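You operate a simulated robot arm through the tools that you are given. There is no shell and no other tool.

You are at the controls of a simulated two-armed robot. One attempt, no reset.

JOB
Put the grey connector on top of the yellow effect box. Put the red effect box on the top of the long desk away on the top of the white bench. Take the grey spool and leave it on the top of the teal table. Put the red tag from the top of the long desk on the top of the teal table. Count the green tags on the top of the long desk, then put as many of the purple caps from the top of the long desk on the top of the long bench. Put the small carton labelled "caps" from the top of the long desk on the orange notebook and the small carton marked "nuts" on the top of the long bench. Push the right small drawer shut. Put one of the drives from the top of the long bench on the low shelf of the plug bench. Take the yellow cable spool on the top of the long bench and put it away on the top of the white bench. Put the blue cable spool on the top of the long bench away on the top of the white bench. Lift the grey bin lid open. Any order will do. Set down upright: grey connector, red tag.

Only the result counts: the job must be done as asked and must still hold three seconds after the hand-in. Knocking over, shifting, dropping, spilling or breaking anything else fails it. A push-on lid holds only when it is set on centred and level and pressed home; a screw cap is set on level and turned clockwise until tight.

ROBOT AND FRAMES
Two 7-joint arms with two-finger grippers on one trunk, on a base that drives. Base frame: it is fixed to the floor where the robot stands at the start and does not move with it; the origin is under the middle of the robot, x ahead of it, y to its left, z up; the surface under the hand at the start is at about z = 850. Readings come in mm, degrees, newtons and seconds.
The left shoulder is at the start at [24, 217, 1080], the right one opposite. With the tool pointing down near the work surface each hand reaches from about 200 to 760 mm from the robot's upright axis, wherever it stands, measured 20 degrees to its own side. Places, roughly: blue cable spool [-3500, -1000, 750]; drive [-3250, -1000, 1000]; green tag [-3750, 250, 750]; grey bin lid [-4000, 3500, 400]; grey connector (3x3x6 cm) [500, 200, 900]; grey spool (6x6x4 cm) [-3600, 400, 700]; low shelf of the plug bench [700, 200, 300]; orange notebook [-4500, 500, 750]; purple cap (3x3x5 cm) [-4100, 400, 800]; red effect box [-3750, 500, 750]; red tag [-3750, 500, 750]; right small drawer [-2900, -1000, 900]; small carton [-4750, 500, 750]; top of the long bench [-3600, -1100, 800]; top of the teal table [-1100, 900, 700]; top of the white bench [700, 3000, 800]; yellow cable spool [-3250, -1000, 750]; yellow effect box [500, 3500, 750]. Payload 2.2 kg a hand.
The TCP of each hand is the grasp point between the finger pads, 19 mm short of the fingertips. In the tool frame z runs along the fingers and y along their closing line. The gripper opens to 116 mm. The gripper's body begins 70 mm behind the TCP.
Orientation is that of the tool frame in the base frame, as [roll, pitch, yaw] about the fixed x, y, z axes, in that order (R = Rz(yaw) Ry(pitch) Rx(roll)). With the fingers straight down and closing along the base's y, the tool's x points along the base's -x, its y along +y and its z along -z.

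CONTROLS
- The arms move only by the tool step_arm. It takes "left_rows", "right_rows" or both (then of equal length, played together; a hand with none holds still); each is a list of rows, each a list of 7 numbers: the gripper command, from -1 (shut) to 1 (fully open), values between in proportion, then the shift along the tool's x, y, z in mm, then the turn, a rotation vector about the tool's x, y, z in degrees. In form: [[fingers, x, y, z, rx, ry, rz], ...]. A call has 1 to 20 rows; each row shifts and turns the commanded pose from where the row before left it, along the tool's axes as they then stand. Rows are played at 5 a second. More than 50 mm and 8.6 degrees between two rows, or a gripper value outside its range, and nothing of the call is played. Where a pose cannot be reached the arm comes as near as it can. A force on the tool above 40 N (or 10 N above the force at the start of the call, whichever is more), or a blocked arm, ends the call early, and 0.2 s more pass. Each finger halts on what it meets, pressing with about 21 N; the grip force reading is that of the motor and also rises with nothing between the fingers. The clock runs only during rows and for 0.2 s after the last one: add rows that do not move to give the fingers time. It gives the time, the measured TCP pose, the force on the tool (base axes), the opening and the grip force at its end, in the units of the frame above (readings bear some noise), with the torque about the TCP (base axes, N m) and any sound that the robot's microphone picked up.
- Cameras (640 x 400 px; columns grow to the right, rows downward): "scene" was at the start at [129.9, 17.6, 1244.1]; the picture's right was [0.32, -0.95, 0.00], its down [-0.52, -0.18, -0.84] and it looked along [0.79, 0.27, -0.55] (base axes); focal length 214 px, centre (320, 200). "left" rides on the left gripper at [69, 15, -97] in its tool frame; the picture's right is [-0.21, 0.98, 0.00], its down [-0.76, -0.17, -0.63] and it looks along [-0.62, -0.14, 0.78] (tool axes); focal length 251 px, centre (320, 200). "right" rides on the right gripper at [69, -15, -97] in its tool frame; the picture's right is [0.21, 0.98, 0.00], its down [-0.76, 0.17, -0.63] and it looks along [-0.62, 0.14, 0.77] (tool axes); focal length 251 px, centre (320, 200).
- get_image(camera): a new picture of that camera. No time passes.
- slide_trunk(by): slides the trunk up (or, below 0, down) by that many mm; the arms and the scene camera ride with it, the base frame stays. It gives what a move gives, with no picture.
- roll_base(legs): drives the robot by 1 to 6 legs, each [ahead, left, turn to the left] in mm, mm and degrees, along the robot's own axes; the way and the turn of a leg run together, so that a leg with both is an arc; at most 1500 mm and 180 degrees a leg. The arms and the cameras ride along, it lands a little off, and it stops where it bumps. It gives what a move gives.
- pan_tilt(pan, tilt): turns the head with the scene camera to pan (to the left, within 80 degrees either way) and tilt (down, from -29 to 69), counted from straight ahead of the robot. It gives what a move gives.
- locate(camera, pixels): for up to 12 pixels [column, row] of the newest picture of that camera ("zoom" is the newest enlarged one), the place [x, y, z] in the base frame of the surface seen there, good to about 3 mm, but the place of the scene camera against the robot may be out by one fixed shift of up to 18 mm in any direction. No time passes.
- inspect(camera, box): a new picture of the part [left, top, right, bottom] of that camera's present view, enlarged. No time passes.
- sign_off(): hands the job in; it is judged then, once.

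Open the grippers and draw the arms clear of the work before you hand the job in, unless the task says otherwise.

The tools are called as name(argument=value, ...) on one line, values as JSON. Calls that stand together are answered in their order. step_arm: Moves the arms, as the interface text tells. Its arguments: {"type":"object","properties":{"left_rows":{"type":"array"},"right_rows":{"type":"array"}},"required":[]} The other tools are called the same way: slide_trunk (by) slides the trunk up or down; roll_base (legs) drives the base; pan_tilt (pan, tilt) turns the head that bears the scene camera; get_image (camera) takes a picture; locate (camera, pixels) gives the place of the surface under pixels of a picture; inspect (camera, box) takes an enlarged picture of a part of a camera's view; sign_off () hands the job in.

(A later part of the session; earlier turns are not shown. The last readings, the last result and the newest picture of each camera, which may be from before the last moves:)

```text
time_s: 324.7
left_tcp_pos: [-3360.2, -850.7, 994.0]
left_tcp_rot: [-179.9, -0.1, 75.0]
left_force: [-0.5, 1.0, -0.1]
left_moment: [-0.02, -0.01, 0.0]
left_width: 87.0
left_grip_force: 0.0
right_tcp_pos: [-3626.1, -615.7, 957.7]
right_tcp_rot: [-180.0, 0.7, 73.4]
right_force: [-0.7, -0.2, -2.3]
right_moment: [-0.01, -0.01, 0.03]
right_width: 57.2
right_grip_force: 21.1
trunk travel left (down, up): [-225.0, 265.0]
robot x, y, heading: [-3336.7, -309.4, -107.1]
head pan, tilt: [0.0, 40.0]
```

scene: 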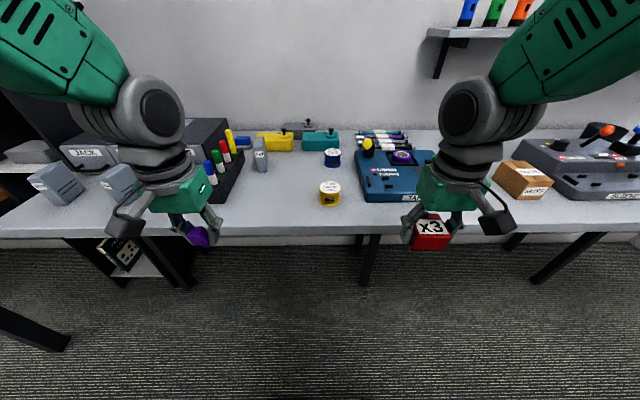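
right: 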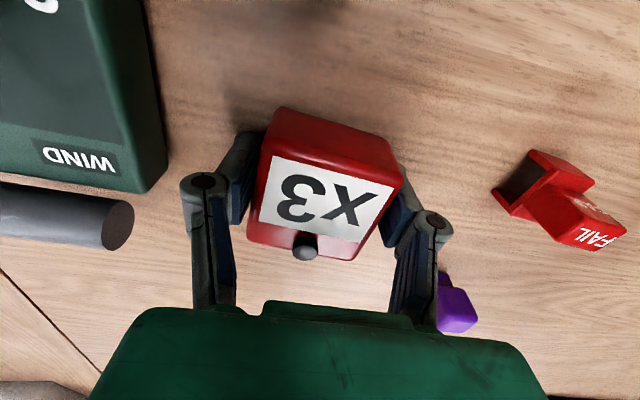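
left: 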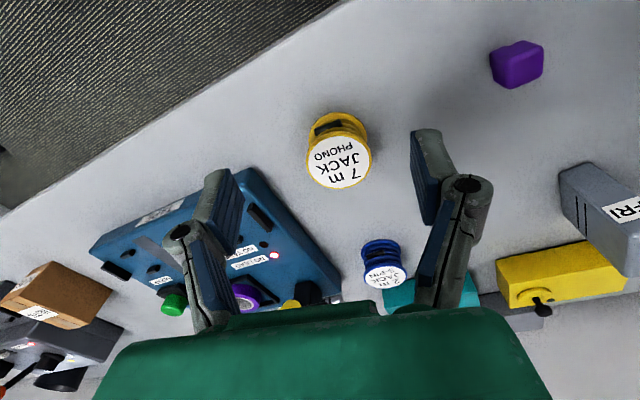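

The spool centre is at about (-3374, -903), top z 895. I go down to z≈873 and grip it.

step_arm(left_rows=[[0.5, -27, 0, 0, 0, 0, 0], [0.5, -27, 0, 0, 0, 0, 0], [0.5, 0, 0, 45, 0, 0, 0], [0.5, 0, 0, 45, 0, 0, 0], [0.5, 0, 0, 21, 0, 0, 0], [0.5, 0, 0, 10, 0, 0, 0], [0.5, 0, 0, 0, 0, 0, 0], [0.2, 0, 0, 0, 0, 0, 0], [-0.2, 0, 0, 0, 0, 0, 0], [-1, 0, 0, 0, 0, 0, 0], [-1, 0, 0, 0, 0, 0, 0]])

get_image(camera="left")

```text
time_s: 327.1
left_tcp_pos: [-3374.5, -904.7, 872.3]
left_tcp_rot: [-179.9, 0.0, 75.0]
left_force: [-0.5, 0.0, 1.3]
left_moment: [-0.06, -0.05, -0.03]
left_width: 57.7
left_grip_force: 21.3
right_tcp_pos: [-3626.3, -615.7, 958.0]
right_tcp_rot: [-180.0, 0.6, 73.4]
right_force: [-0.4, 0.2, -2.1]
right_moment: [0.0, -0.02, -0.03]
right_width: 57.1
right_grip_force: 21.3
trunk travel left (down, up): [-225.0, 265.0]
robot x, y, heading: [-3338.9, -314.0, -107.1]
head pan, tilt: [0.0, 40.0]
```

```text
taken
```

left: 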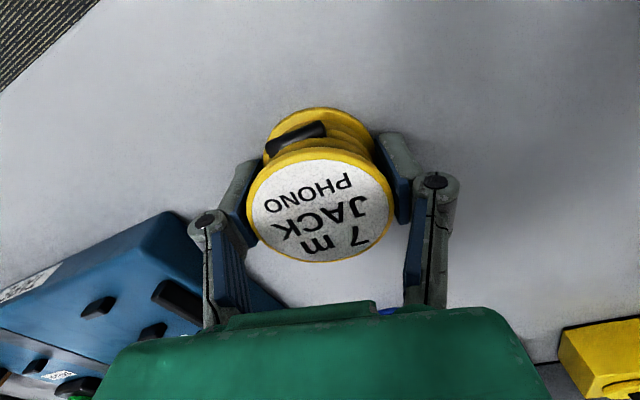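

The yellow spool is held (57.7 mm). I lift it, draw in, turn east and drive toward the white bench with red box and yellow spool.

step_arm(left_rows=[[-1, 0, 0, -25, 0, 0, 0], [-1, 0, 0, -45, 0, 0, 0], [-1, 0, 0, -45, 0, 0, 0], [-1, 40, 20, 0, 0, 0, 0], [-1, 40, 20, 0, 0, 0, 0], [-1, 40, 20, 0, 0, 0, 0], [-1, 40, 20, 0, 0, 0, 0], [-1, 40, 10, 0, 0, 0, 0], [-1, 0, 0, 0, 0, 0, 0]])

roll_base(legs=[[0, 0, 107]])

pan_tilt(pan=0, tilt=25)

get_image(camera="scene")

```text
time_s: 329.1
left_tcp_pos: [-3235.1, -734.3, 987.1]
left_tcp_rot: [-179.8, -0.1, 75.0]
left_force: [0.3, -0.8, -1.2]
left_moment: [0.04, -0.01, -0.02]
left_width: 57.9
left_grip_force: 21.4
right_tcp_pos: [-3625.8, -616.1, 957.0]
right_tcp_rot: [180.0, 0.6, 73.3]
right_force: [-0.3, 0.7, -1.5]
right_moment: [-0.02, -0.02, -0.02]
right_width: 57.3
right_grip_force: 20.9
trunk travel left (down, up): [-225.0, 265.0]
robot x, y, heading: [-3337.0, -309.9, -106.8]
head pan, tilt: [0.0, 40.0]
```

```text
time_s: 334.0
left_tcp_pos: [-2963.2, -90.2, 986.1]
left_tcp_rot: [-179.8, 0.0, -177.7]
left_force: [-0.5, -0.3, -1.5]
left_moment: [0.01, -0.01, 0.02]
left_width: 58.0
left_grip_force: 20.8
right_tcp_pos: [-2960.7, -498.0, 958.0]
right_tcp_rot: [180.0, 0.6, -179.3]
right_force: [-0.3, 0.1, -1.8]
right_moment: [0.02, 0.02, 0.01]
right_width: 57.1
right_grip_force: 21.1
trunk travel left (down, up): [-225.0, 265.0]
robot x, y, heading: [-3339.2, -311.9, 0.4]
head pan, tilt: [0.0, 40.0]
```

```text
time_s: 334.8
left_tcp_pos: [-2964.6, -90.0, 988.0]
left_tcp_rot: [-179.9, 0.2, -177.7]
left_force: [1.0, -0.4, -1.1]
left_moment: [0.0, 0.0, 0.04]
left_width: 58.1
left_grip_force: 20.7
right_tcp_pos: [-2962.5, -496.2, 959.3]
right_tcp_rot: [-180.0, 0.8, -179.3]
right_force: [0.0, -0.2, -1.6]
right_moment: [0.0, 0.0, 0.02]
right_width: 57.1
right_grip_force: 21.5
trunk travel left (down, up): [-225.0, 265.0]
robot x, y, heading: [-3336.6, -312.2, 0.3]
head pan, tilt: [0.0, 25.0]
```

```text
taken
```

scene: 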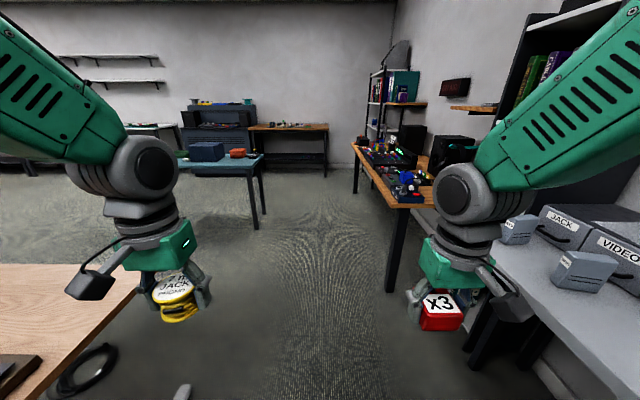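

The way east is clear (music desk at right, teal table left). I drive east, then north along x≈-300.

roll_base(legs=[[1500, 110, -0.3], [1500, 60, 0]])

roll_base(legs=[[0, 0, 90], [1500, 0, 0], [1500, 0, 0], [0, 0, -90]])

pan_tilt(pan=0, tilt=30)

get_image(camera="scene")

```text
refused: leg 1 is longer than a leg can be; nothing moved
```

```text
time_s: 341.8
left_tcp_pos: [-3536.3, 445.6, 987.6]
left_tcp_rot: [179.1, -0.2, -92.7]
left_force: [1.0, 0.9, -1.6]
left_moment: [-0.12, 0.08, 0.0]
left_width: 58.1
left_grip_force: 20.7
right_tcp_pos: [-3130.6, 411.7, 949.0]
right_tcp_rot: [179.1, 0.2, -94.3]
right_force: [0.1, 0.3, -2.1]
right_moment: [-0.05, 0.07, 0.03]
right_width: 57.5
right_grip_force: 21.0
trunk travel left (down, up): [-225.0, 265.0]
robot x, y, heading: [-3362.3, 53.4, 85.6]
head pan, tilt: [0.0, 25.0]
stopped in leg 2: the robot was blocked; the commanded pose is now the measured one
```

```text
time_s: 342.5
left_tcp_pos: [-3540.8, 442.5, 990.6]
left_tcp_rot: [179.3, 0.3, -92.6]
left_force: [0.2, -0.7, -1.9]
left_moment: [0.01, 0.04, 0.01]
left_width: 57.9
left_grip_force: 20.8
right_tcp_pos: [-3132.8, 409.7, 955.2]
right_tcp_rot: [179.2, 0.6, -94.1]
right_force: [-1.0, 0.3, -1.0]
right_moment: [0.0, -0.04, 0.0]
right_width: 57.1
right_grip_force: 21.2
trunk travel left (down, up): [-225.0, 265.0]
robot x, y, heading: [-3360.4, 59.3, 86.1]
head pan, tilt: [0.0, 30.0]
```

```text
taken
```

scene: 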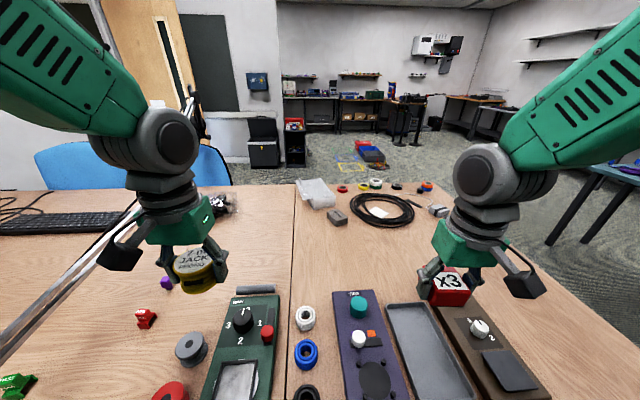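

The first call was refused (diagonal over 1500 mm) and the second then ran into the desk front; the robot stopped there. Objects on the desk still look in place. I back off and check carefully.

roll_base(legs=[[-300, 0, 4]])

pan_tilt(pan=0, tilt=38)

get_image(camera="scene")

inspect(camera="scene", box=[0, 130, 320, 300])

```text
time_s: 344.5
left_tcp_pos: [-3570.0, 133.0, 989.9]
left_tcp_rot: [178.9, 0.3, -88.7]
left_force: [-0.8, -0.3, -0.9]
left_moment: [0.0, 0.01, -0.01]
left_width: 58.2
left_grip_force: 20.9
right_tcp_pos: [-3162.2, 127.0, 950.6]
right_tcp_rot: [178.8, 0.6, -90.3]
right_force: [1.1, -0.8, -1.3]
right_moment: [0.02, 0.03, 0.01]
right_width: 57.2
right_grip_force: 20.8
trunk travel left (down, up): [-225.0, 265.0]
robot x, y, heading: [-3371.2, -238.8, 89.4]
head pan, tilt: [0.0, 30.0]
```

```text
time_s: 345.2
left_tcp_pos: [-3576.2, 131.5, 989.1]
left_tcp_rot: [179.2, 0.4, -88.8]
left_force: [0.3, -0.3, -1.2]
left_moment: [-0.04, 0.0, 0.02]
left_width: 58.2
left_grip_force: 21.2
right_tcp_pos: [-3168.5, 125.1, 951.9]
right_tcp_rot: [179.2, 0.8, -90.3]
right_force: [-0.3, 0.2, -1.7]
right_moment: [0.0, -0.01, 0.01]
right_width: 57.2
right_grip_force: 21.4
trunk travel left (down, up): [-225.0, 265.0]
robot x, y, heading: [-3373.8, -241.4, 89.7]
head pan, tilt: [0.0, 38.0]
```

```text
taken
```

scene: 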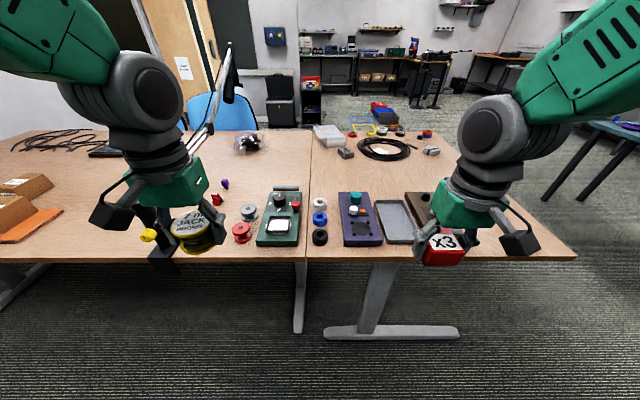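

```text
2.00 times, centred on (160, 215) of scene
```

zoom: 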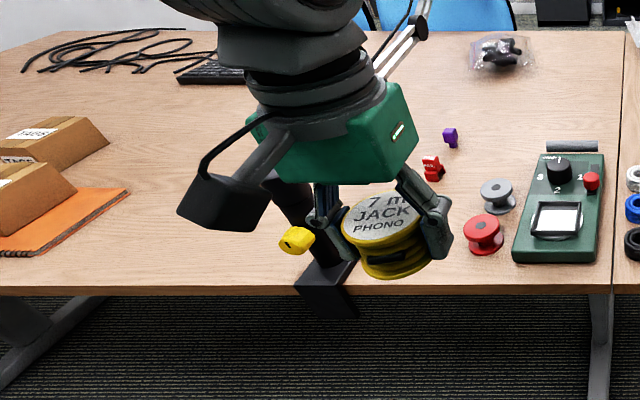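

I compare positions with the ones measured before the bump.

locate(camera="zoom", pixels=[[432, 168], [498, 190], [450, 136], [484, 225], [560, 170], [62, 245], [40, 135], [330, 240]])

inspect(camera="scene", box=[200, 170, 340, 260])

```text
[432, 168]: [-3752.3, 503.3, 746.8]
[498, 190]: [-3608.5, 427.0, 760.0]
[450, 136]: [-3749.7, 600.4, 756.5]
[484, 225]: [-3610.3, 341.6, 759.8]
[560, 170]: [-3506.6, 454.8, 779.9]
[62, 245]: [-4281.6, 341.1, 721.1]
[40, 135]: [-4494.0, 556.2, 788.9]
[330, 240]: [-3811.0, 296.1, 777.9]
```

```text
4.44 times, centred on (270, 215) of scene
```

zoom: 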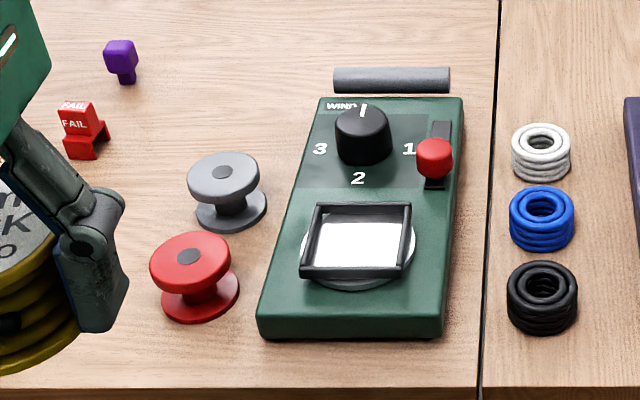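

Everything is where it was. Now I turn to heading 0 and drive east with legs under 1500 mm.

roll_base(legs=[[0, 0, -89.7], [1480, 50, 0], [1480, 40, 0]])

pan_tilt(pan=0, tilt=30)

get_image(camera="scene")

```text
time_s: 363.4
left_tcp_pos: [-24.0, 110.1, 989.3]
left_tcp_rot: [179.0, 0.4, -177.1]
left_force: [0.0, -1.1, -1.1]
left_moment: [0.01, 0.01, 0.0]
left_width: 58.1
left_grip_force: 21.3
right_tcp_pos: [-17.4, -296.0, 951.9]
right_tcp_rot: [179.0, 0.7, -178.7]
right_force: [0.4, -1.1, -1.7]
right_moment: [-0.01, 0.0, 0.02]
right_width: 57.2
right_grip_force: 20.7
trunk travel left (down, up): [-225.0, 265.0]
robot x, y, heading: [-390.0, -100.9, 1.2]
head pan, tilt: [0.0, 38.0]
```

```text
time_s: 364.1
left_tcp_pos: [-25.3, 110.0, 989.8]
left_tcp_rot: [179.0, 0.5, -177.1]
left_force: [-0.6, 0.0, -0.9]
left_moment: [-0.02, -0.01, 0.02]
left_width: 57.8
left_grip_force: 20.6
right_tcp_pos: [-19.4, -297.2, 953.2]
right_tcp_rot: [179.0, 0.8, -178.6]
right_force: [0.8, 0.4, -1.6]
right_moment: [-0.01, 0.03, 0.01]
right_width: 56.8
right_grip_force: 21.4
trunk travel left (down, up): [-225.0, 265.0]
robot x, y, heading: [-388.9, -99.4, 1.1]
head pan, tilt: [0.0, 30.0]
```

```text
taken
```

scene: 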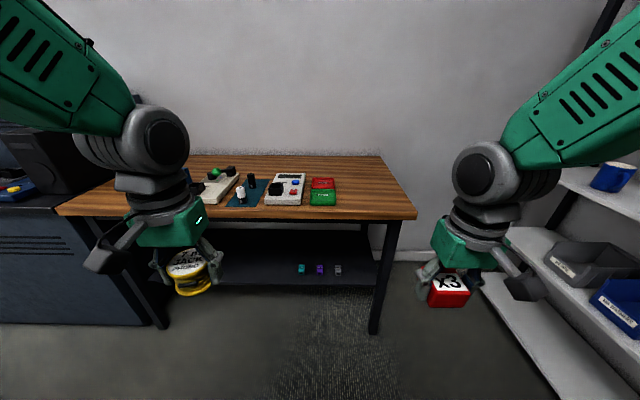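

Now I turn north and drive up the aisle.

roll_base(legs=[[0, 0, 88.9], [1500, 0, 0], [1500, 0, 0], [0, 0, -90]])

get_image(camera="scene")

```text
time_s: 386.2
left_tcp_pos: [3.8, 3107.0, 990.5]
left_tcp_rot: [179.0, 0.6, -179.0]
left_force: [0.2, 0.5, -0.6]
left_moment: [0.01, -0.02, -0.02]
left_width: 58.5
left_grip_force: 20.9
right_tcp_pos: [-3.0, 2699.9, 952.1]
right_tcp_rot: [179.0, 0.7, 179.6]
right_force: [0.5, -0.1, -0.8]
right_moment: [-0.02, 0.0, -0.03]
right_width: 56.9
right_grip_force: 20.6
trunk travel left (down, up): [-225.0, 265.0]
robot x, y, heading: [-368.6, 2910.1, -0.5]
head pan, tilt: [0.0, 30.0]
```

```text
taken
```

scene: 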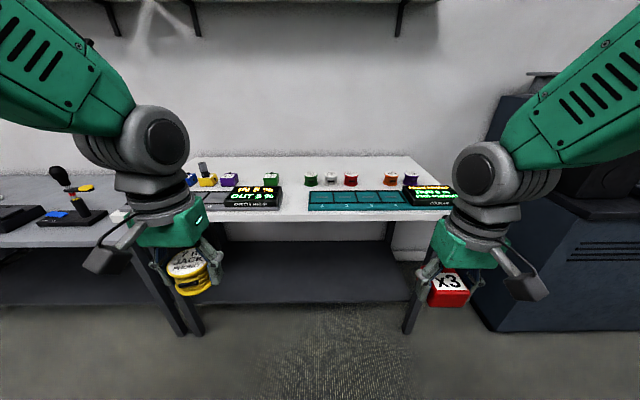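

I approach the white bench: 420 mm ahead and 170 mm left.

roll_base(legs=[[420, 170, 0.5]])

pan_tilt(pan=0, tilt=40)

step_arm(left_rows=[[-1, 0, 0, -30, 0, 0, 0], [-1, 0, 0, 0, 0, 0, 0], [-1, 0, 0, 0, 0, 0, 0], [-1, 0, 0, 0, 0, 0, 0], [-1, 0, 0, 0, 0, 0, 0], [-1, 0, 0, 0, 0, 0, 0], [-1, 0, 0, 0, 0, 0, 0], [-1, 0, 0, 0, 0, 0, 0], [-1, 0, 0, 0, 0, 0, 0], [-1, 0, 0, 0, 0, 0, 0], [-1, 0, 0, 0, 0, 0, 0], [-1, 0, 0, 0, 0, 0, 0], [-1, 0, 0, 0, 0, 0, 0], [-1, 0, 0, 0, 0, 0, 0], [-1, 0, 0, 0, 0, 0, 0]], right_rows=[[-1, 0, 0, -35, 0, 0, 0], [-1, 0, 0, -35, 0, 0, 0], [-1, 0, 0, 0, 0, 0, 0], [-1, 0, 0, 0, 0, 0, 0], [-1, 0, 0, 0, 0, 0, 0], [-1, 0, 0, 0, 0, 0, 0], [-1, 0, 0, 0, 0, 0, 0], [-1, 0, 0, 0, 0, 0, 0], [-1, 0, 0, 0, 0, 0, 0], [-1, 0, 0, 0, 0, 0, 0], [-1, 0, 0, 0, 0, 0, 0], [-1, 0, 0, 0, 0, 0, 0], [-1, 0, 0, 0, 0, 0, 0], [-1, 0, 0, 0, 0, 0, 0], [-1, 0, 0, 0, 0, 0, 0]])

get_image(camera="scene")

```text
time_s: 388.9
left_tcp_pos: [421.2, 3275.8, 991.1]
left_tcp_rot: [178.8, 0.5, -178.4]
left_force: [0.1, 0.1, -1.6]
left_moment: [0.0, 0.06, 0.0]
left_width: 57.8
left_grip_force: 21.3
right_tcp_pos: [418.5, 2869.0, 954.3]
right_tcp_rot: [178.9, 0.8, -179.8]
right_force: [0.0, -0.3, -2.5]
right_moment: [0.0, 0.05, 0.01]
right_width: 57.1
right_grip_force: 20.2
trunk travel left (down, up): [-225.0, 265.0]
robot x, y, heading: [53.9, 3080.0, -0.0]
head pan, tilt: [0.0, 30.0]
```

```text
time_s: 389.6
left_tcp_pos: [417.1, 3277.4, 992.6]
left_tcp_rot: [178.9, 0.7, -178.3]
left_force: [-0.6, -0.1, -1.1]
left_moment: [0.0, 0.01, -0.03]
left_width: 58.0
left_grip_force: 20.8
right_tcp_pos: [416.4, 2870.4, 954.2]
right_tcp_rot: [178.9, 1.0, -179.7]
right_force: [-0.1, 0.2, -0.8]
right_moment: [-0.01, -0.01, -0.04]
right_width: 57.1
right_grip_force: 21.3
trunk travel left (down, up): [-225.0, 265.0]
robot x, y, heading: [56.4, 3079.2, -0.0]
head pan, tilt: [0.0, 40.0]
```

```text
time_s: 392.8
left_tcp_pos: [418.2, 3278.3, 1020.2]
left_tcp_rot: [179.0, 0.7, -178.4]
left_force: [0.1, 0.1, -1.1]
left_moment: [0.01, -0.02, 0.02]
left_width: 58.0
left_grip_force: 21.3
right_tcp_pos: [415.1, 2870.1, 1024.8]
right_tcp_rot: [179.0, 1.0, -179.8]
right_force: [0.5, 0.9, -1.8]
right_moment: [0.01, 0.0, -0.02]
right_width: 57.3
right_grip_force: 21.0
trunk travel left (down, up): [-225.0, 265.0]
robot x, y, heading: [55.6, 3073.5, 0.0]
head pan, tilt: [0.0, 40.0]
```

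```text
taken
```

scene: 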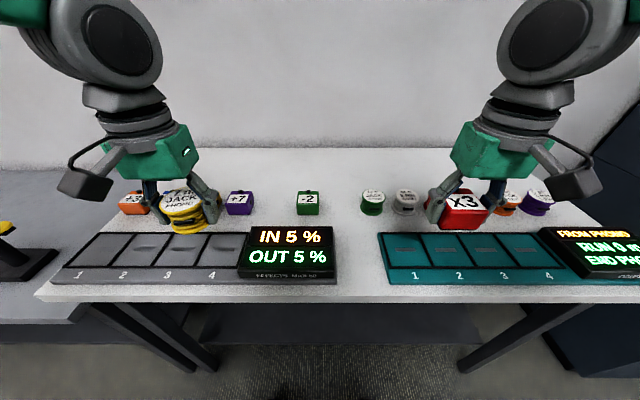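

I carry both over the row to clear surface behind it: yellow spool to (740, 3190), red box to (740, 2990).

step_arm(left_rows=[[-1, -40, -11, 0, 0, 0, 0], [-1, -40, -11, 0, 0, 0, 0], [-1, -40, -11, 0, 0, 0, 0], [-1, -40, -11, 0, 0, 0, 0], [-1, -40, -11, 0, 0, 0, 0], [-1, -40, -11, 0, 0, 0, 0], [-1, -40, -11, 0, 0, 0, 0], [-1, -40, -11, 0, 0, 0, 0], [-1, 0, 0, 0, 0, 0, 0], [-1, 0, 0, 0, 0, 0, 0]], right_rows=[[-1, -40, 15, 0, 0, 0, 0], [-1, -40, 15, 0, 0, 0, 0], [-1, -40, 15, 0, 0, 0, 0], [-1, -40, 15, 0, 0, 0, 0], [-1, -40, 15, 0, 0, 0, 0], [-1, -40, 15, 0, 0, 0, 0], [-1, -40, 15, 0, 0, 0, 0], [-1, -40, 15, 0, 0, 0, 0], [-1, 0, 0, 0, 0, 0, 0], [-1, 0, 0, 0, 0, 0, 0]])

get_image(camera="scene")

get_image(camera="left")

get_image(camera="right")

```text
time_s: 395.0
left_tcp_pos: [743.4, 3198.9, 1021.4]
left_tcp_rot: [179.0, 0.4, -178.3]
left_force: [0.6, 0.8, -1.8]
left_moment: [0.01, 0.04, 0.0]
left_width: 58.1
left_grip_force: 20.9
right_tcp_pos: [739.5, 2990.3, 1029.2]
right_tcp_rot: [179.0, 0.6, -179.8]
right_force: [0.9, -0.4, -2.3]
right_moment: [0.03, 0.02, -0.03]
right_width: 57.1
right_grip_force: 20.5
trunk travel left (down, up): [-225.0, 265.0]
robot x, y, heading: [54.1, 3076.9, -0.1]
head pan, tilt: [0.0, 40.0]
```

```text
taken
```

scene: 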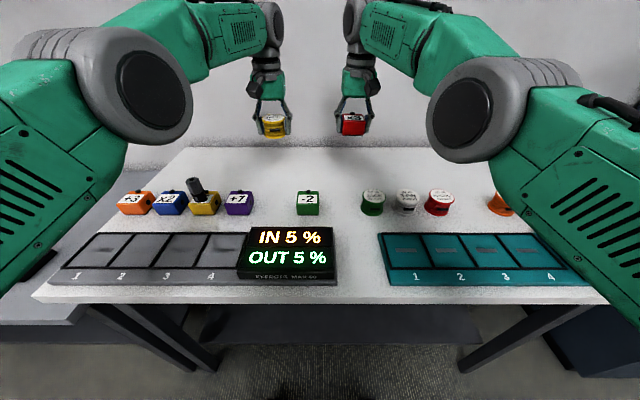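

```text
taken
```

left: 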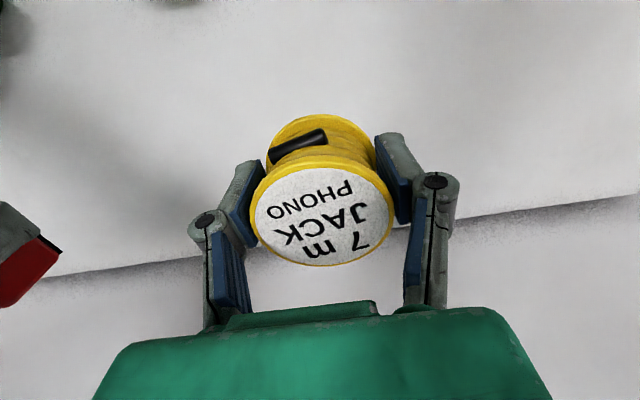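

```text
taken
```

right: 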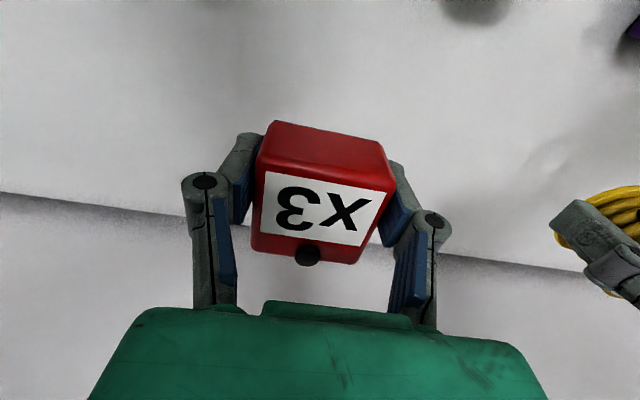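

Both are over clear surface. I lower both together to near the bench (z≈850).

locate(camera="left", pixels=[[150, 100], [450, 80], [200, 240], [150, 280]])

step_arm(left_rows=[[-1, 0, 0, 45, 0, 0, 0], [-1, 0, 0, 45, 0, 0, 0], [-1, 0, 0, 35, 0, 0, 0], [-1, 0, 0, 10, 0, 0, 0], [-1, 0, 0, 5, 0, 0, 0], [-1, 0, 0, 0, 0, 0, 0]], right_rows=[[-1, 0, 0, 45, 0, 0, 0], [-1, 0, 0, 45, 0, 0, 0], [-1, 0, 0, 40, 0, 0, 0], [-1, 0, 0, 10, 0, 0, 0], [-1, 0, 0, 7, 0, 0, 0], [-1, 0, 0, 0, 0, 0, 0]])

```text
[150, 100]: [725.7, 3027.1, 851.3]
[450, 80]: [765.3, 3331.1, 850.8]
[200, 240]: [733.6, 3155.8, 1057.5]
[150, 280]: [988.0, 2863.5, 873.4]
```

```text
time_s: 396.4
left_tcp_pos: [743.4, 3200.2, 883.4]
left_tcp_rot: [179.1, 0.7, -178.3]
left_force: [0.1, 0.3, -1.4]
left_moment: [0.03, -0.02, -0.02]
left_width: 58.0
left_grip_force: 21.2
right_tcp_pos: [740.1, 2993.2, 886.3]
right_tcp_rot: [179.0, 1.0, -179.8]
right_force: [0.7, 0.3, -1.9]
right_moment: [0.0, 0.02, 0.0]
right_width: 57.6
right_grip_force: 20.9
trunk travel left (down, up): [-225.0, 265.0]
robot x, y, heading: [51.6, 3076.5, -0.1]
head pan, tilt: [0.0, 40.0]
```

step_arm(left_rows=[[-1, 0, 0, 4, 0, 0, 0], [-1, 0, 0, 3, 0, 0, 0], [-1, 0, 0, 1, 0, 0, 0], [-1, 0, 0, 0, 0, 0, 0]], right_rows=[[-1, 0, 0, 6, 0, 0, 0], [-1, 0, 0, 3, 0, 0, 0], [-1, 0, 0, 2, 0, 0, 0], [-1, 0, 0, 0, 0, 0, 0]])

```text
time_s: 397.4
left_tcp_pos: [744.3, 3202.1, 876.7]
left_tcp_rot: [179.0, 0.6, -178.3]
left_force: [1.0, -0.7, -2.6]
left_moment: [0.0, 0.01, 0.0]
left_width: 57.8
left_grip_force: 21.2
right_tcp_pos: [738.7, 2993.6, 873.3]
right_tcp_rot: [179.0, 1.1, -179.7]
right_force: [-0.2, -0.3, -0.4]
right_moment: [-0.08, 0.05, 0.0]
right_width: 57.2
right_grip_force: 21.3
trunk travel left (down, up): [-225.0, 265.0]
robot x, y, heading: [53.6, 3077.0, 0.1]
head pan, tilt: [0.0, 40.0]
```

Right is about touching; I lower a little more on both until contact.

step_arm(left_rows=[[-1, 0, 0, 2, 0, 0, 0], [-1, 0, 0, 1.5, 0, 0, 0], [-1, 0, 0, 0, 0, 0, 0]], right_rows=[[-1, 0, 0, 1, 0, 0, 0], [-1, 0, 0, 0, 0, 0, 0], [-1, 0, 0, 0, 0, 0, 0]])

```text
time_s: 398.2
left_tcp_pos: [742.0, 3200.9, 872.7]
left_tcp_rot: [179.0, 0.8, -178.4]
left_force: [0.2, -0.2, 3.4]
left_moment: [-0.13, 0.11, 0.0]
left_width: 58.0
left_grip_force: 21.0
right_tcp_pos: [738.7, 2993.5, 874.3]
right_tcp_rot: [179.0, 1.1, -179.8]
right_force: [2.4, 0.3, 5.4]
right_moment: [-0.21, 0.13, 0.12]
right_width: 56.9
right_grip_force: 21.0
trunk travel left (down, up): [-225.0, 265.0]
robot x, y, heading: [55.4, 3074.9, 0.2]
head pan, tilt: [0.0, 40.0]
```

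Both touch. I release both and rise.

step_arm(left_rows=[[0.15, 0, 0, 0, 0, 0, 0], [0.3, 0, 0, 0, 0, 0, 0], [0.4, 0, 0, 0, 0, 0, 0], [0.4, 0, 0, -30, 0, 0, 0], [0.4, 0, 0, -45, 0, 0, 0], [0.4, 0, 0, -45, 0, 0, 0], [0.4, 0, 0, -30, 0, 0, 0]], right_rows=[[0.15, 0, 0, 0, 0, 0, 0], [0.3, 0, 0, 0, 0, 0, 0], [0.4, 0, 0, 0, 0, 0, 0], [0.4, 0, 0, -30, 0, 0, 0], [0.4, 0, 0, -45, 0, 0, 0], [0.4, 0, 0, -45, 0, 0, 0], [0.4, 0, 0, -30, 0, 0, 0]])

get_image(camera="scene")

get_image(camera="left")

get_image(camera="right")

```text
time_s: 399.8
left_tcp_pos: [743.6, 3199.7, 1022.8]
left_tcp_rot: [178.9, 0.7, -178.4]
left_force: [0.2, -0.4, -1.4]
left_moment: [-0.01, 0.0, -0.01]
left_width: 81.2
left_grip_force: 0.1
right_tcp_pos: [735.8, 2989.7, 1024.5]
right_tcp_rot: [179.0, 0.8, -179.8]
right_force: [-0.1, -0.3, 0.3]
right_moment: [0.03, 0.0, 0.03]
right_width: 81.2
right_grip_force: 0.1
trunk travel left (down, up): [-225.0, 265.0]
robot x, y, heading: [52.4, 3077.9, 0.2]
head pan, tilt: [0.0, 40.0]
```

```text
taken
```

scene: 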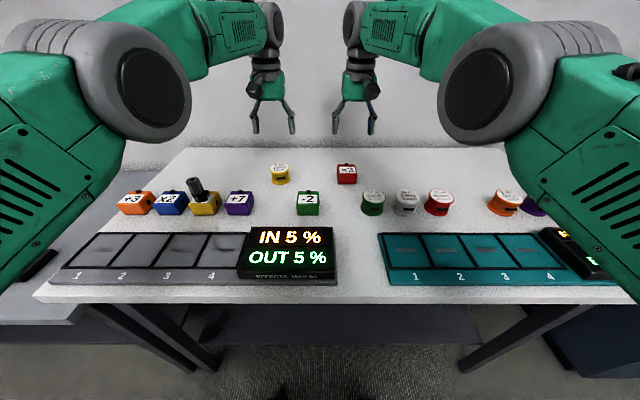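

```text
taken
```

left: 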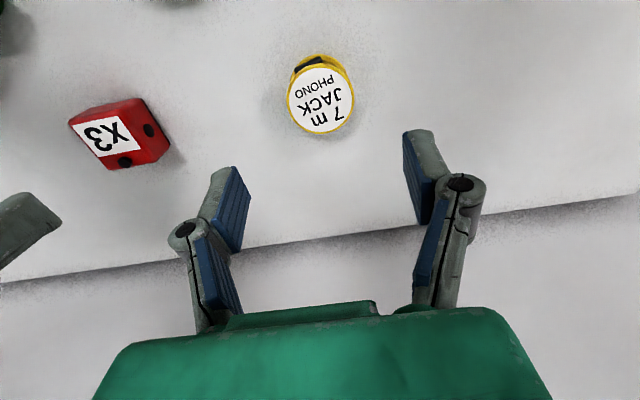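

```text
taken
```

right: 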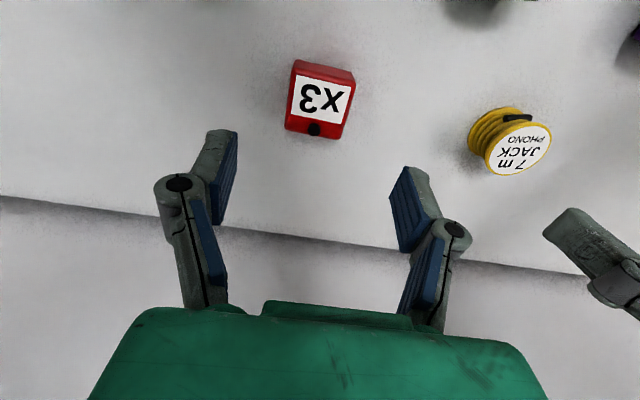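

Both sit on the white bench and the connector still stands. I draw the hands back above the row.

step_arm(left_rows=[[0.2, 45, 0, 0, 0, 0, 0], [0, 45, 0, 0, 0, 0, 0], [0, 45, 0, 0, 0, 0, 0], [0, 45, 0, 0, 0, 0, 0], [0, 45, 0, 0, 0, 0, 0], [0, 45, 0, 0, 0, 0, 0], [0, 45, 0, 0, 0, 0, 0], [0, 45, 0, 0, 0, 0, 0]], right_rows=[[0.2, 45, 0, 0, 0, 0, 0], [0, 45, -15, 0, 0, 0, 0], [0, 45, -15, 0, 0, 0, 0], [0, 45, -15, 0, 0, 0, 0], [0, 45, -15, 0, 0, 0, 0], [0, 45, -15, 0, 0, 0, 0], [0, 45, -15, 0, 0, 0, 0], [0, 45, 0, 0, 0, 0, 0]])

roll_base(legs=[[-420, 0, 0], [0, 0, -90], [1500, 0, 0], [1480, 0, 0]])

get_image(camera="scene")

```text
time_s: 401.6
left_tcp_pos: [380.4, 3183.2, 1018.4]
left_tcp_rot: [178.8, 0.8, -178.3]
left_force: [-0.5, 0.0, 0.6]
left_moment: [0.01, 0.0, -0.03]
left_width: 57.9
left_grip_force: 0.0
right_tcp_pos: [375.6, 2896.7, 1015.3]
right_tcp_rot: [178.8, 1.0, -179.8]
right_force: [0.7, -0.2, -1.3]
right_moment: [0.01, 0.02, 0.02]
right_width: 58.0
right_grip_force: 0.1
trunk travel left (down, up): [-225.0, 265.0]
robot x, y, heading: [51.6, 3076.6, 0.3]
head pan, tilt: [0.0, 40.0]
```

```text
time_s: 422.0
left_tcp_pos: [-232.2, -232.7, 1018.1]
left_tcp_rot: [179.0, 0.7, 92.4]
left_force: [-0.6, 1.3, 0.2]
left_moment: [-0.02, 0.01, 0.0]
left_width: 58.3
left_grip_force: 0.0
right_tcp_pos: [-520.5, -230.8, 1015.5]
right_tcp_rot: [178.9, 1.0, 90.9]
right_force: [-0.2, -0.4, -0.6]
right_moment: [0.01, -0.01, -0.02]
right_width: 58.1
right_grip_force: 0.0
trunk travel left (down, up): [-225.0, 265.0]
robot x, y, heading: [-348.7, 94.8, -89.4]
head pan, tilt: [0.0, 40.0]
```

```text
taken
```

scene: 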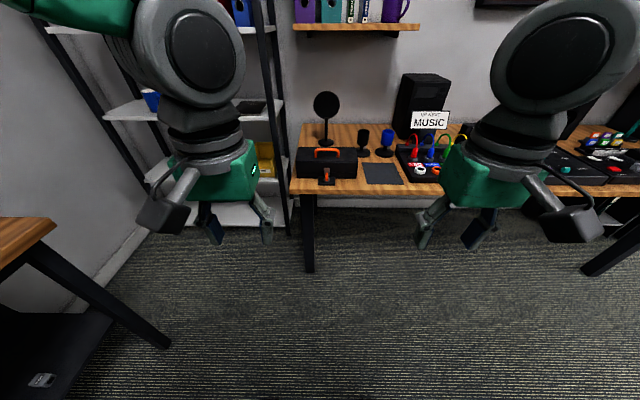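

I turn west and drive back to the long bench at x≈-3300.

roll_base(legs=[[0, 0, -90.6], [1470, 200, 0], [1480, 150, 0], [0, 0, 90]])

get_image(camera="scene")

```text
time_s: 443.9
left_tcp_pos: [-3171.0, -593.2, 1018.6]
left_tcp_rot: [179.0, 0.6, 92.0]
left_force: [0.6, -0.4, -0.4]
left_moment: [0.03, 0.0, 0.0]
left_width: 58.0
left_grip_force: 0.0
right_tcp_pos: [-3458.6, -588.6, 1015.0]
right_tcp_rot: [179.0, 1.0, 90.4]
right_force: [0.5, -0.4, -0.2]
right_moment: [0.05, 0.0, 0.02]
right_width: 58.0
right_grip_force: 0.2
trunk travel left (down, up): [-225.0, 265.0]
robot x, y, heading: [-3283.5, -265.8, -89.7]
head pan, tilt: [0.0, 40.0]
```

```text
taken
```

scene: 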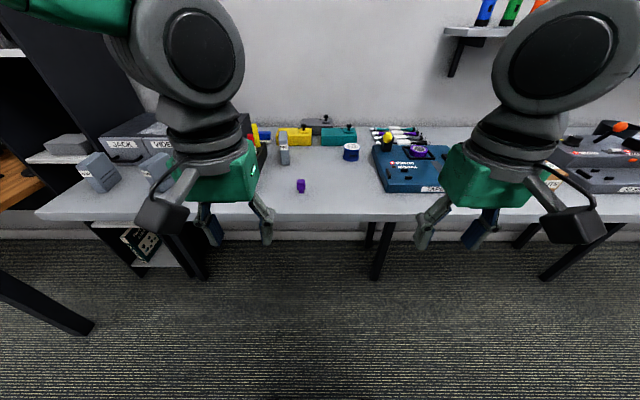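

I roll 190 mm closer and reach for the blue spool with the right hand.

roll_base(legs=[[190, 0, 0]])

step_arm(right_rows=[[0.5, -45, 10, 0, 0, 0, 0], [0.5, -45, 10, 0, 0, 0, 0], [0.5, -45, 10, 0, 0, 0, 0], [0.5, -45, 10, 0, 0, 0, 0], [0.5, -40, 20, 0, 0, 0, 0], [0.5, 0, 0, 0, 0, 0, 0], [0.5, 0, 0, 0, 0, 0, 0]])

get_image(camera="right")

```text
time_s: 445.5
left_tcp_pos: [-3169.9, -784.1, 1018.4]
left_tcp_rot: [178.9, 0.8, 92.1]
left_force: [-0.2, 0.7, -0.1]
left_moment: [0.05, -0.02, 0.07]
left_width: 57.8
left_grip_force: 0.0
right_tcp_pos: [-3457.4, -779.9, 1014.4]
right_tcp_rot: [179.0, 1.1, 90.4]
right_force: [-0.3, -0.3, 0.4]
right_moment: [0.02, 0.07, 0.01]
right_width: 58.0
right_grip_force: 0.0
trunk travel left (down, up): [-225.0, 265.0]
robot x, y, heading: [-3277.2, -460.9, -89.7]
head pan, tilt: [0.0, 40.0]
```

```text
time_s: 447.1
left_tcp_pos: [-3169.0, -783.5, 1018.5]
left_tcp_rot: [179.0, 0.8, 92.0]
left_force: [0.4, -0.3, 0.5]
left_moment: [-0.02, 0.0, 0.02]
left_width: 58.0
left_grip_force: 0.2
right_tcp_pos: [-3394.1, -997.5, 1021.7]
right_tcp_rot: [178.9, 1.2, 90.3]
right_force: [0.0, 0.7, -0.6]
right_moment: [0.01, -0.01, 0.02]
right_width: 87.1
right_grip_force: 0.1
trunk travel left (down, up): [-225.0, 265.0]
robot x, y, heading: [-3281.3, -457.0, -89.7]
head pan, tilt: [0.0, 40.0]
```

```text
taken
```

right: 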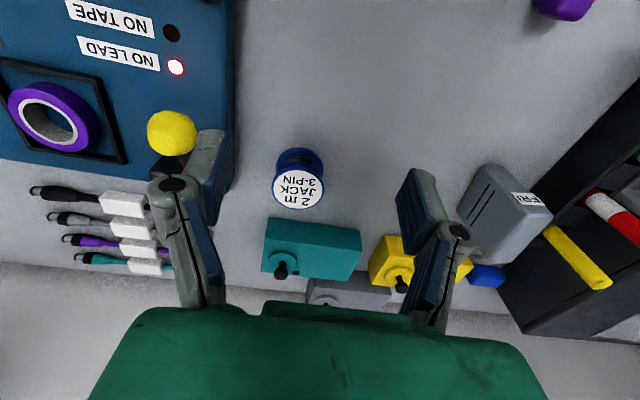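

I locate the blue spool, teal box and the yellow-knob lever of the TAPE device.

locate(camera="right", pixels=[[297, 188], [272, 185], [322, 190], [294, 207], [299, 168], [297, 158], [300, 220], [345, 230], [172, 130], [232, 90], [470, 190]])

```text
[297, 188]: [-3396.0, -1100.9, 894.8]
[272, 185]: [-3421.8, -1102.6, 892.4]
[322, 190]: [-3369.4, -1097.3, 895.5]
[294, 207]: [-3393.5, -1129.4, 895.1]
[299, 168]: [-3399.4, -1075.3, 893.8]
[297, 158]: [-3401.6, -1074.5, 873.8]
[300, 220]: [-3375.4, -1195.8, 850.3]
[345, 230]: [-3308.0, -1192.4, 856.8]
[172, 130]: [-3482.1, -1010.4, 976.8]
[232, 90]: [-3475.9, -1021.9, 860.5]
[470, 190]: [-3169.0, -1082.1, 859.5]
```

The blue spool's centre is (-3396, -1102), top 895. I turn the hand 16° to keep the camera off the yellow lever, move over and go down to grip.

step_arm(right_rows=[[0.4, -35, -1, 0, 0, 0, 0], [0.4, -35, -1, 0, 0, 0, 0], [0.4, -35, 0, 0, 0, 0, 0], [0.4, 0, 0, 0, 0, 0, 8], [0.4, 0, 0, 0, 0, 0, 8], [0.4, 0, 0, 45, 0, 0, 0], [0.4, 0, 0, 40, 0, 0, 0], [0.4, 0, 0, 0, 0, 0, 0]])

get_image(camera="right")

inspect(camera="scene", box=[280, 90, 480, 220])

```text
time_s: 448.9
left_tcp_pos: [-3168.8, -781.5, 1018.5]
left_tcp_rot: [178.9, 0.9, 92.0]
left_force: [0.3, 0.2, -0.2]
left_moment: [0.02, -0.01, 0.04]
left_width: 58.0
left_grip_force: 0.1
right_tcp_pos: [-3395.0, -1104.2, 940.6]
right_tcp_rot: [178.6, 0.9, 74.4]
right_force: [-0.4, -0.2, -0.3]
right_moment: [-0.01, 0.02, 0.01]
right_width: 81.1
right_grip_force: 0.1
trunk travel left (down, up): [-225.0, 265.0]
robot x, y, heading: [-3282.1, -458.6, -89.7]
head pan, tilt: [0.0, 40.0]
```

```text
taken
```

right: 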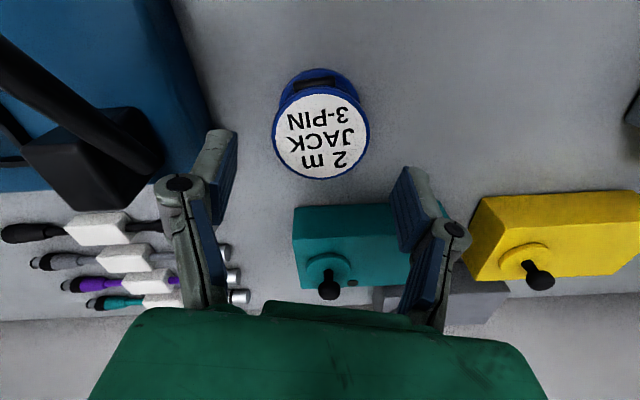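

```text
3.08 times, centred on (380, 155) of scene
```

zoom: 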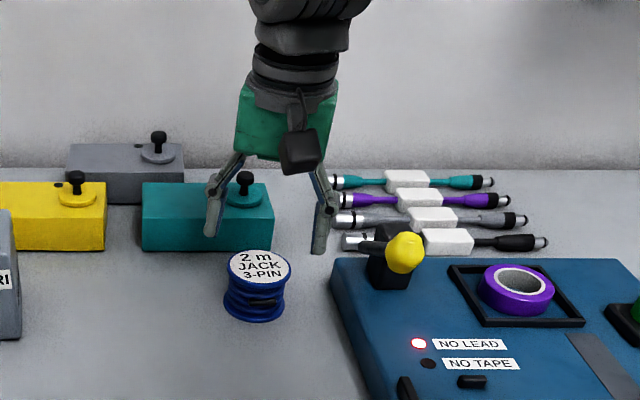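

I verify the spool centre relative to the hand.

locate(camera="right", pixels=[[321, 137], [275, 135], [368, 140], [318, 177], [325, 97], [300, 215], [225, 170], [415, 200]])

```text
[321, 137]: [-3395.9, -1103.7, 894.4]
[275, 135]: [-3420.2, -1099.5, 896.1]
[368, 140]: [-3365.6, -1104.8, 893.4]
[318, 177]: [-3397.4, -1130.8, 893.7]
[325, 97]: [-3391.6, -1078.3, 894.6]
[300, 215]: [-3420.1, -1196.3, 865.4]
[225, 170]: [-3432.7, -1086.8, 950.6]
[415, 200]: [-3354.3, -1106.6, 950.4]
```

Well centred. I descend and grip.

step_arm(right_rows=[[0.4, 0, 0, 35, 0, 0, 0], [0.4, 0, 0, 23, 0, 0, 0], [0.4, 0, 0, 10, 0, 0, 0], [0.4, 0, 0, 0, 0, 0, 0], [0.2, 0, 0, 0, 0, 0, 0], [-0.2, 0, 0, 0, 0, 0, 0], [-1, 0, 0, 0, 0, 0, 0], [-1, 0, 0, 0, 0, 0, 0]])

```text
time_s: 450.7
left_tcp_pos: [-3169.3, -782.2, 1019.9]
left_tcp_rot: [179.0, 0.9, 91.9]
left_force: [-0.4, 1.0, -0.3]
left_moment: [0.01, 0.03, -0.02]
left_width: 57.9
left_grip_force: 0.0
right_tcp_pos: [-3393.1, -1106.0, 870.9]
right_tcp_rot: [178.7, 0.8, 74.5]
right_force: [-1.1, 0.8, 0.6]
right_moment: [0.04, 0.08, -0.04]
right_width: 58.8
right_grip_force: 20.8
trunk travel left (down, up): [-225.0, 265.0]
robot x, y, heading: [-3278.0, -461.0, -89.5]
head pan, tilt: [0.0, 40.0]
```

The blue spool is held (58.8 mm). I lift, draw in, back off and shift left (east) toward the MON drive.

step_arm(right_rows=[[-1, 0, 0, -25, 0, 0, 0], [-1, 0, 0, -45, 0, 0, 0], [-1, 0, 0, -45, 0, 0, 0], [-1, 0, 0, -25, 0, 0, 0], [-1, 0, 0, 0, 0, 0, -8], [-1, 0, 0, 0, 0, 0, -8], [-1, 45, -8, 0, 0, 0, 0], [-1, 45, -8, 0, 0, 0, 0], [-1, 45, -8, 0, 0, 0, 0], [-1, 45, -8, 0, 0, 0, 0], [-1, 45, -8, 0, 0, 0, 0], [-1, 45, -8, 0, 0, 0, 0], [-1, 45, -8, 0, 0, 0, 0], [-1, 0, 0, 0, 0, 0, 0]])

roll_base(legs=[[-150, 0, 0], [0, 340, 0]])

get_image(camera="scene")

```text
time_s: 453.7
left_tcp_pos: [-3171.8, -783.6, 1018.5]
left_tcp_rot: [178.7, 0.8, 92.0]
left_force: [-0.6, -0.3, -0.8]
left_moment: [0.01, -0.01, 0.0]
left_width: 58.1
left_grip_force: 0.1
right_tcp_pos: [-3457.9, -789.3, 1003.2]
right_tcp_rot: [178.8, 1.1, 90.4]
right_force: [-0.9, 0.4, -1.3]
right_moment: [-0.01, 0.0, 0.01]
right_width: 58.6
right_grip_force: 20.6
trunk travel left (down, up): [-225.0, 265.0]
robot x, y, heading: [-3277.7, -459.3, -89.6]
head pan, tilt: [0.0, 40.0]
```

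```text
time_s: 456.9
left_tcp_pos: [-2839.6, -629.7, 1018.9]
left_tcp_rot: [178.5, 0.9, 91.9]
left_force: [-0.1, -0.3, 0.5]
left_moment: [-0.03, -0.05, 0.02]
left_width: 57.9
left_grip_force: 0.0
right_tcp_pos: [-3125.5, -635.5, 1002.6]
right_tcp_rot: [178.2, 1.2, 90.2]
right_force: [-0.7, 0.8, -1.6]
right_moment: [-0.04, -0.03, 0.02]
right_width: 58.7
right_grip_force: 21.0
trunk travel left (down, up): [-225.0, 265.0]
robot x, y, heading: [-2942.2, -303.5, -89.9]
head pan, tilt: [0.0, 40.0]
```

```text
taken
```

scene: 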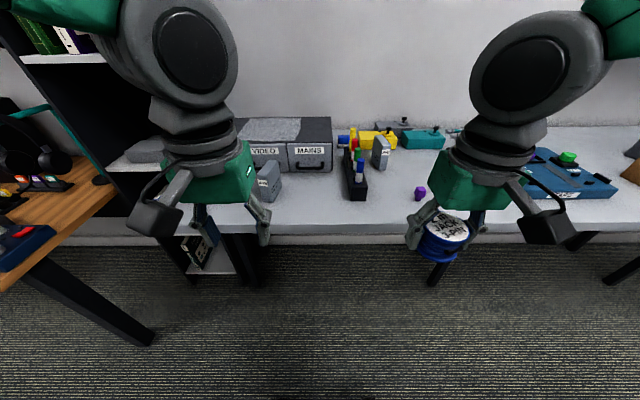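

MON is at (268,180). I look at it with the left camera.

step_arm(left_rows=[[0, -40, 0, 0, 0, 0, 0], [0, -40, 0, 0, 0, 0, 0], [0, -30, 0, 0, 0, 0, 0], [0, 0, 0, 0, 0, 0, 0], [0, 0, 0, 0, 0, 0, 0], [0, 0, 0, 0, 0, 0, 0], [0, 0, 0, 0, 0, 0, 0], [0, 0, 0, 0, 0, 0, 0], [0, 0, 0, 0, 0, 0, 0], [0, 0, 0, 0, 0, 0, 0]])

get_image(camera="left")

inspect(camera="scene", box=[180, 130, 340, 240])

```text
time_s: 459.1
left_tcp_pos: [-2822.5, -738.6, 1021.1]
left_tcp_rot: [179.2, 1.0, 91.8]
left_force: [0.3, -0.2, -0.2]
left_moment: [0.0, 0.03, -0.02]
left_width: 57.8
left_grip_force: 0.1
right_tcp_pos: [-3113.0, -634.3, 1004.1]
right_tcp_rot: [179.2, 1.3, 90.2]
right_force: [-0.4, 0.2, -1.6]
right_moment: [-0.01, -0.04, -0.02]
right_width: 58.7
right_grip_force: 20.9
trunk travel left (down, up): [-225.0, 265.0]
robot x, y, heading: [-2942.4, -300.6, -89.5]
head pan, tilt: [0.0, 40.0]
```

```text
taken
```

left: 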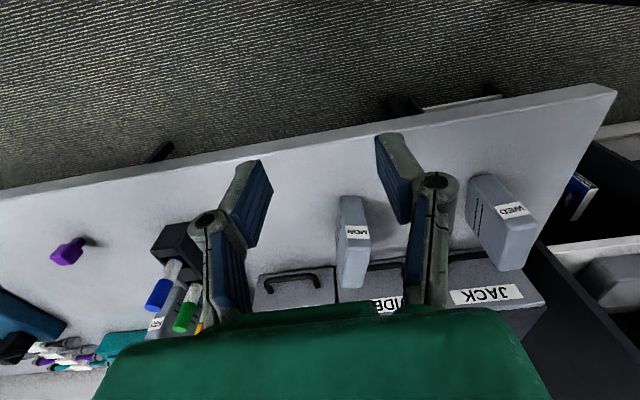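

```text
3.64 times, centred on (260, 185) of scene
```

zoom: 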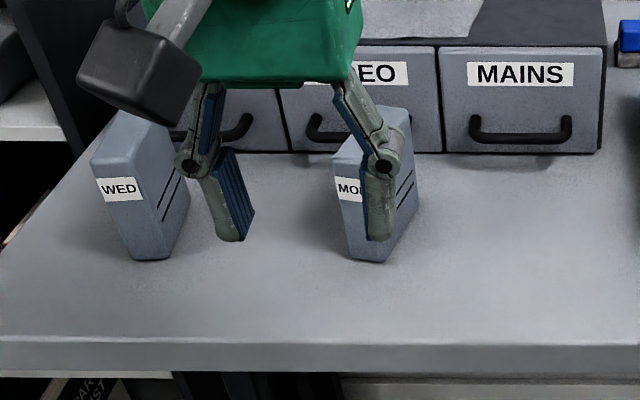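

I locate points on MON: (341,200), (362,200), label (357,232), top face corners (340,285),(365,288).

inspect(camera="left", box=[310, 180, 410, 300])

locate(camera="left", pixels=[[345, 199], [360, 199], [357, 232], [345, 247], [368, 243], [342, 285], [362, 287], [355, 262], [340, 230], [340, 260], [335, 295]])

```text
3.33 times, centred on (360, 240) of left
```

zoom: 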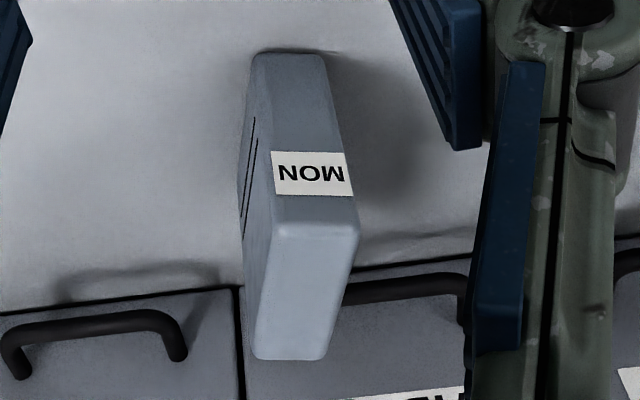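

```text
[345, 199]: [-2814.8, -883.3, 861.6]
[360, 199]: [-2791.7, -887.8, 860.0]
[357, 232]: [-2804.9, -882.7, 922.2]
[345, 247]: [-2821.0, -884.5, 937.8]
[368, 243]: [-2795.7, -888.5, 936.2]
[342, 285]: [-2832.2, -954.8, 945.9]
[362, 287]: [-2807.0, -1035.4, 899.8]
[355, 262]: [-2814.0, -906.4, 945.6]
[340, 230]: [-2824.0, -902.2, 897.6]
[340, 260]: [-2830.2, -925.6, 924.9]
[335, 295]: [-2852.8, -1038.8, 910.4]
```

MON spans front face y≈-885 to back y≈-957, x≈-2811, top z≈946, turned ~10°. I'll pick it with the hand pitched 45° forward so it can be slid onto the low shelf the same way: first turn and pitch the left hand.

step_arm(left_rows=[[0.3, 0, 0, -20, 0, 0, 5.7], [0.3, 0, 0, 0, 0, 0, 5.7], [0.3, 0, 0, 0, 0, -7.5, 0], [0.3, 0, 0, 0, 0, -7.5, 0], [0.3, 0, 0, 0, 0, -7.5, 0], [0.3, 0, 0, 0, 0, -7.5, 0], [0.3, 0, 0, 0, 0, -7.5, 0], [0.3, 0, 0, 0, 0, -7.5, 0], [0.3, 0, 0, 0, 0, 0, 0], [0.3, 0, 0, 0, 0, 0, 0]])

get_image(camera="left")

```text
time_s: 461.3
left_tcp_pos: [-2816.5, -738.5, 1039.3]
left_tcp_rot: [178.9, 45.8, 79.8]
left_force: [0.1, 1.2, -0.3]
left_moment: [0.01, 0.04, 0.0]
left_width: 75.5
left_grip_force: 0.1
right_tcp_pos: [-3106.6, -634.3, 1005.7]
right_tcp_rot: [179.4, 1.3, 90.3]
right_force: [1.0, -0.1, -1.2]
right_moment: [0.03, 0.05, -0.03]
right_width: 58.8
right_grip_force: 21.0
trunk travel left (down, up): [-225.0, 265.0]
robot x, y, heading: [-2940.3, -305.3, -89.8]
head pan, tilt: [0.0, 40.0]
```

```text
taken
```

left: 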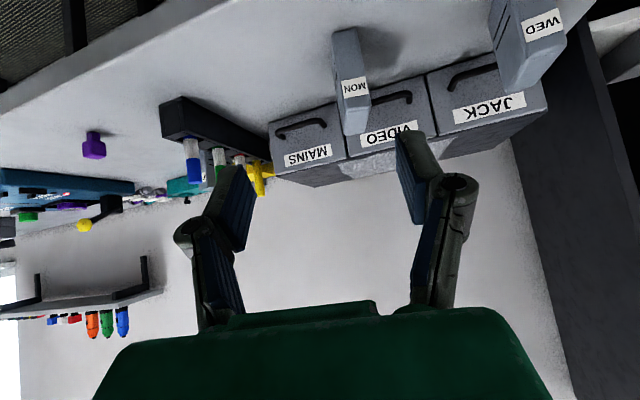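

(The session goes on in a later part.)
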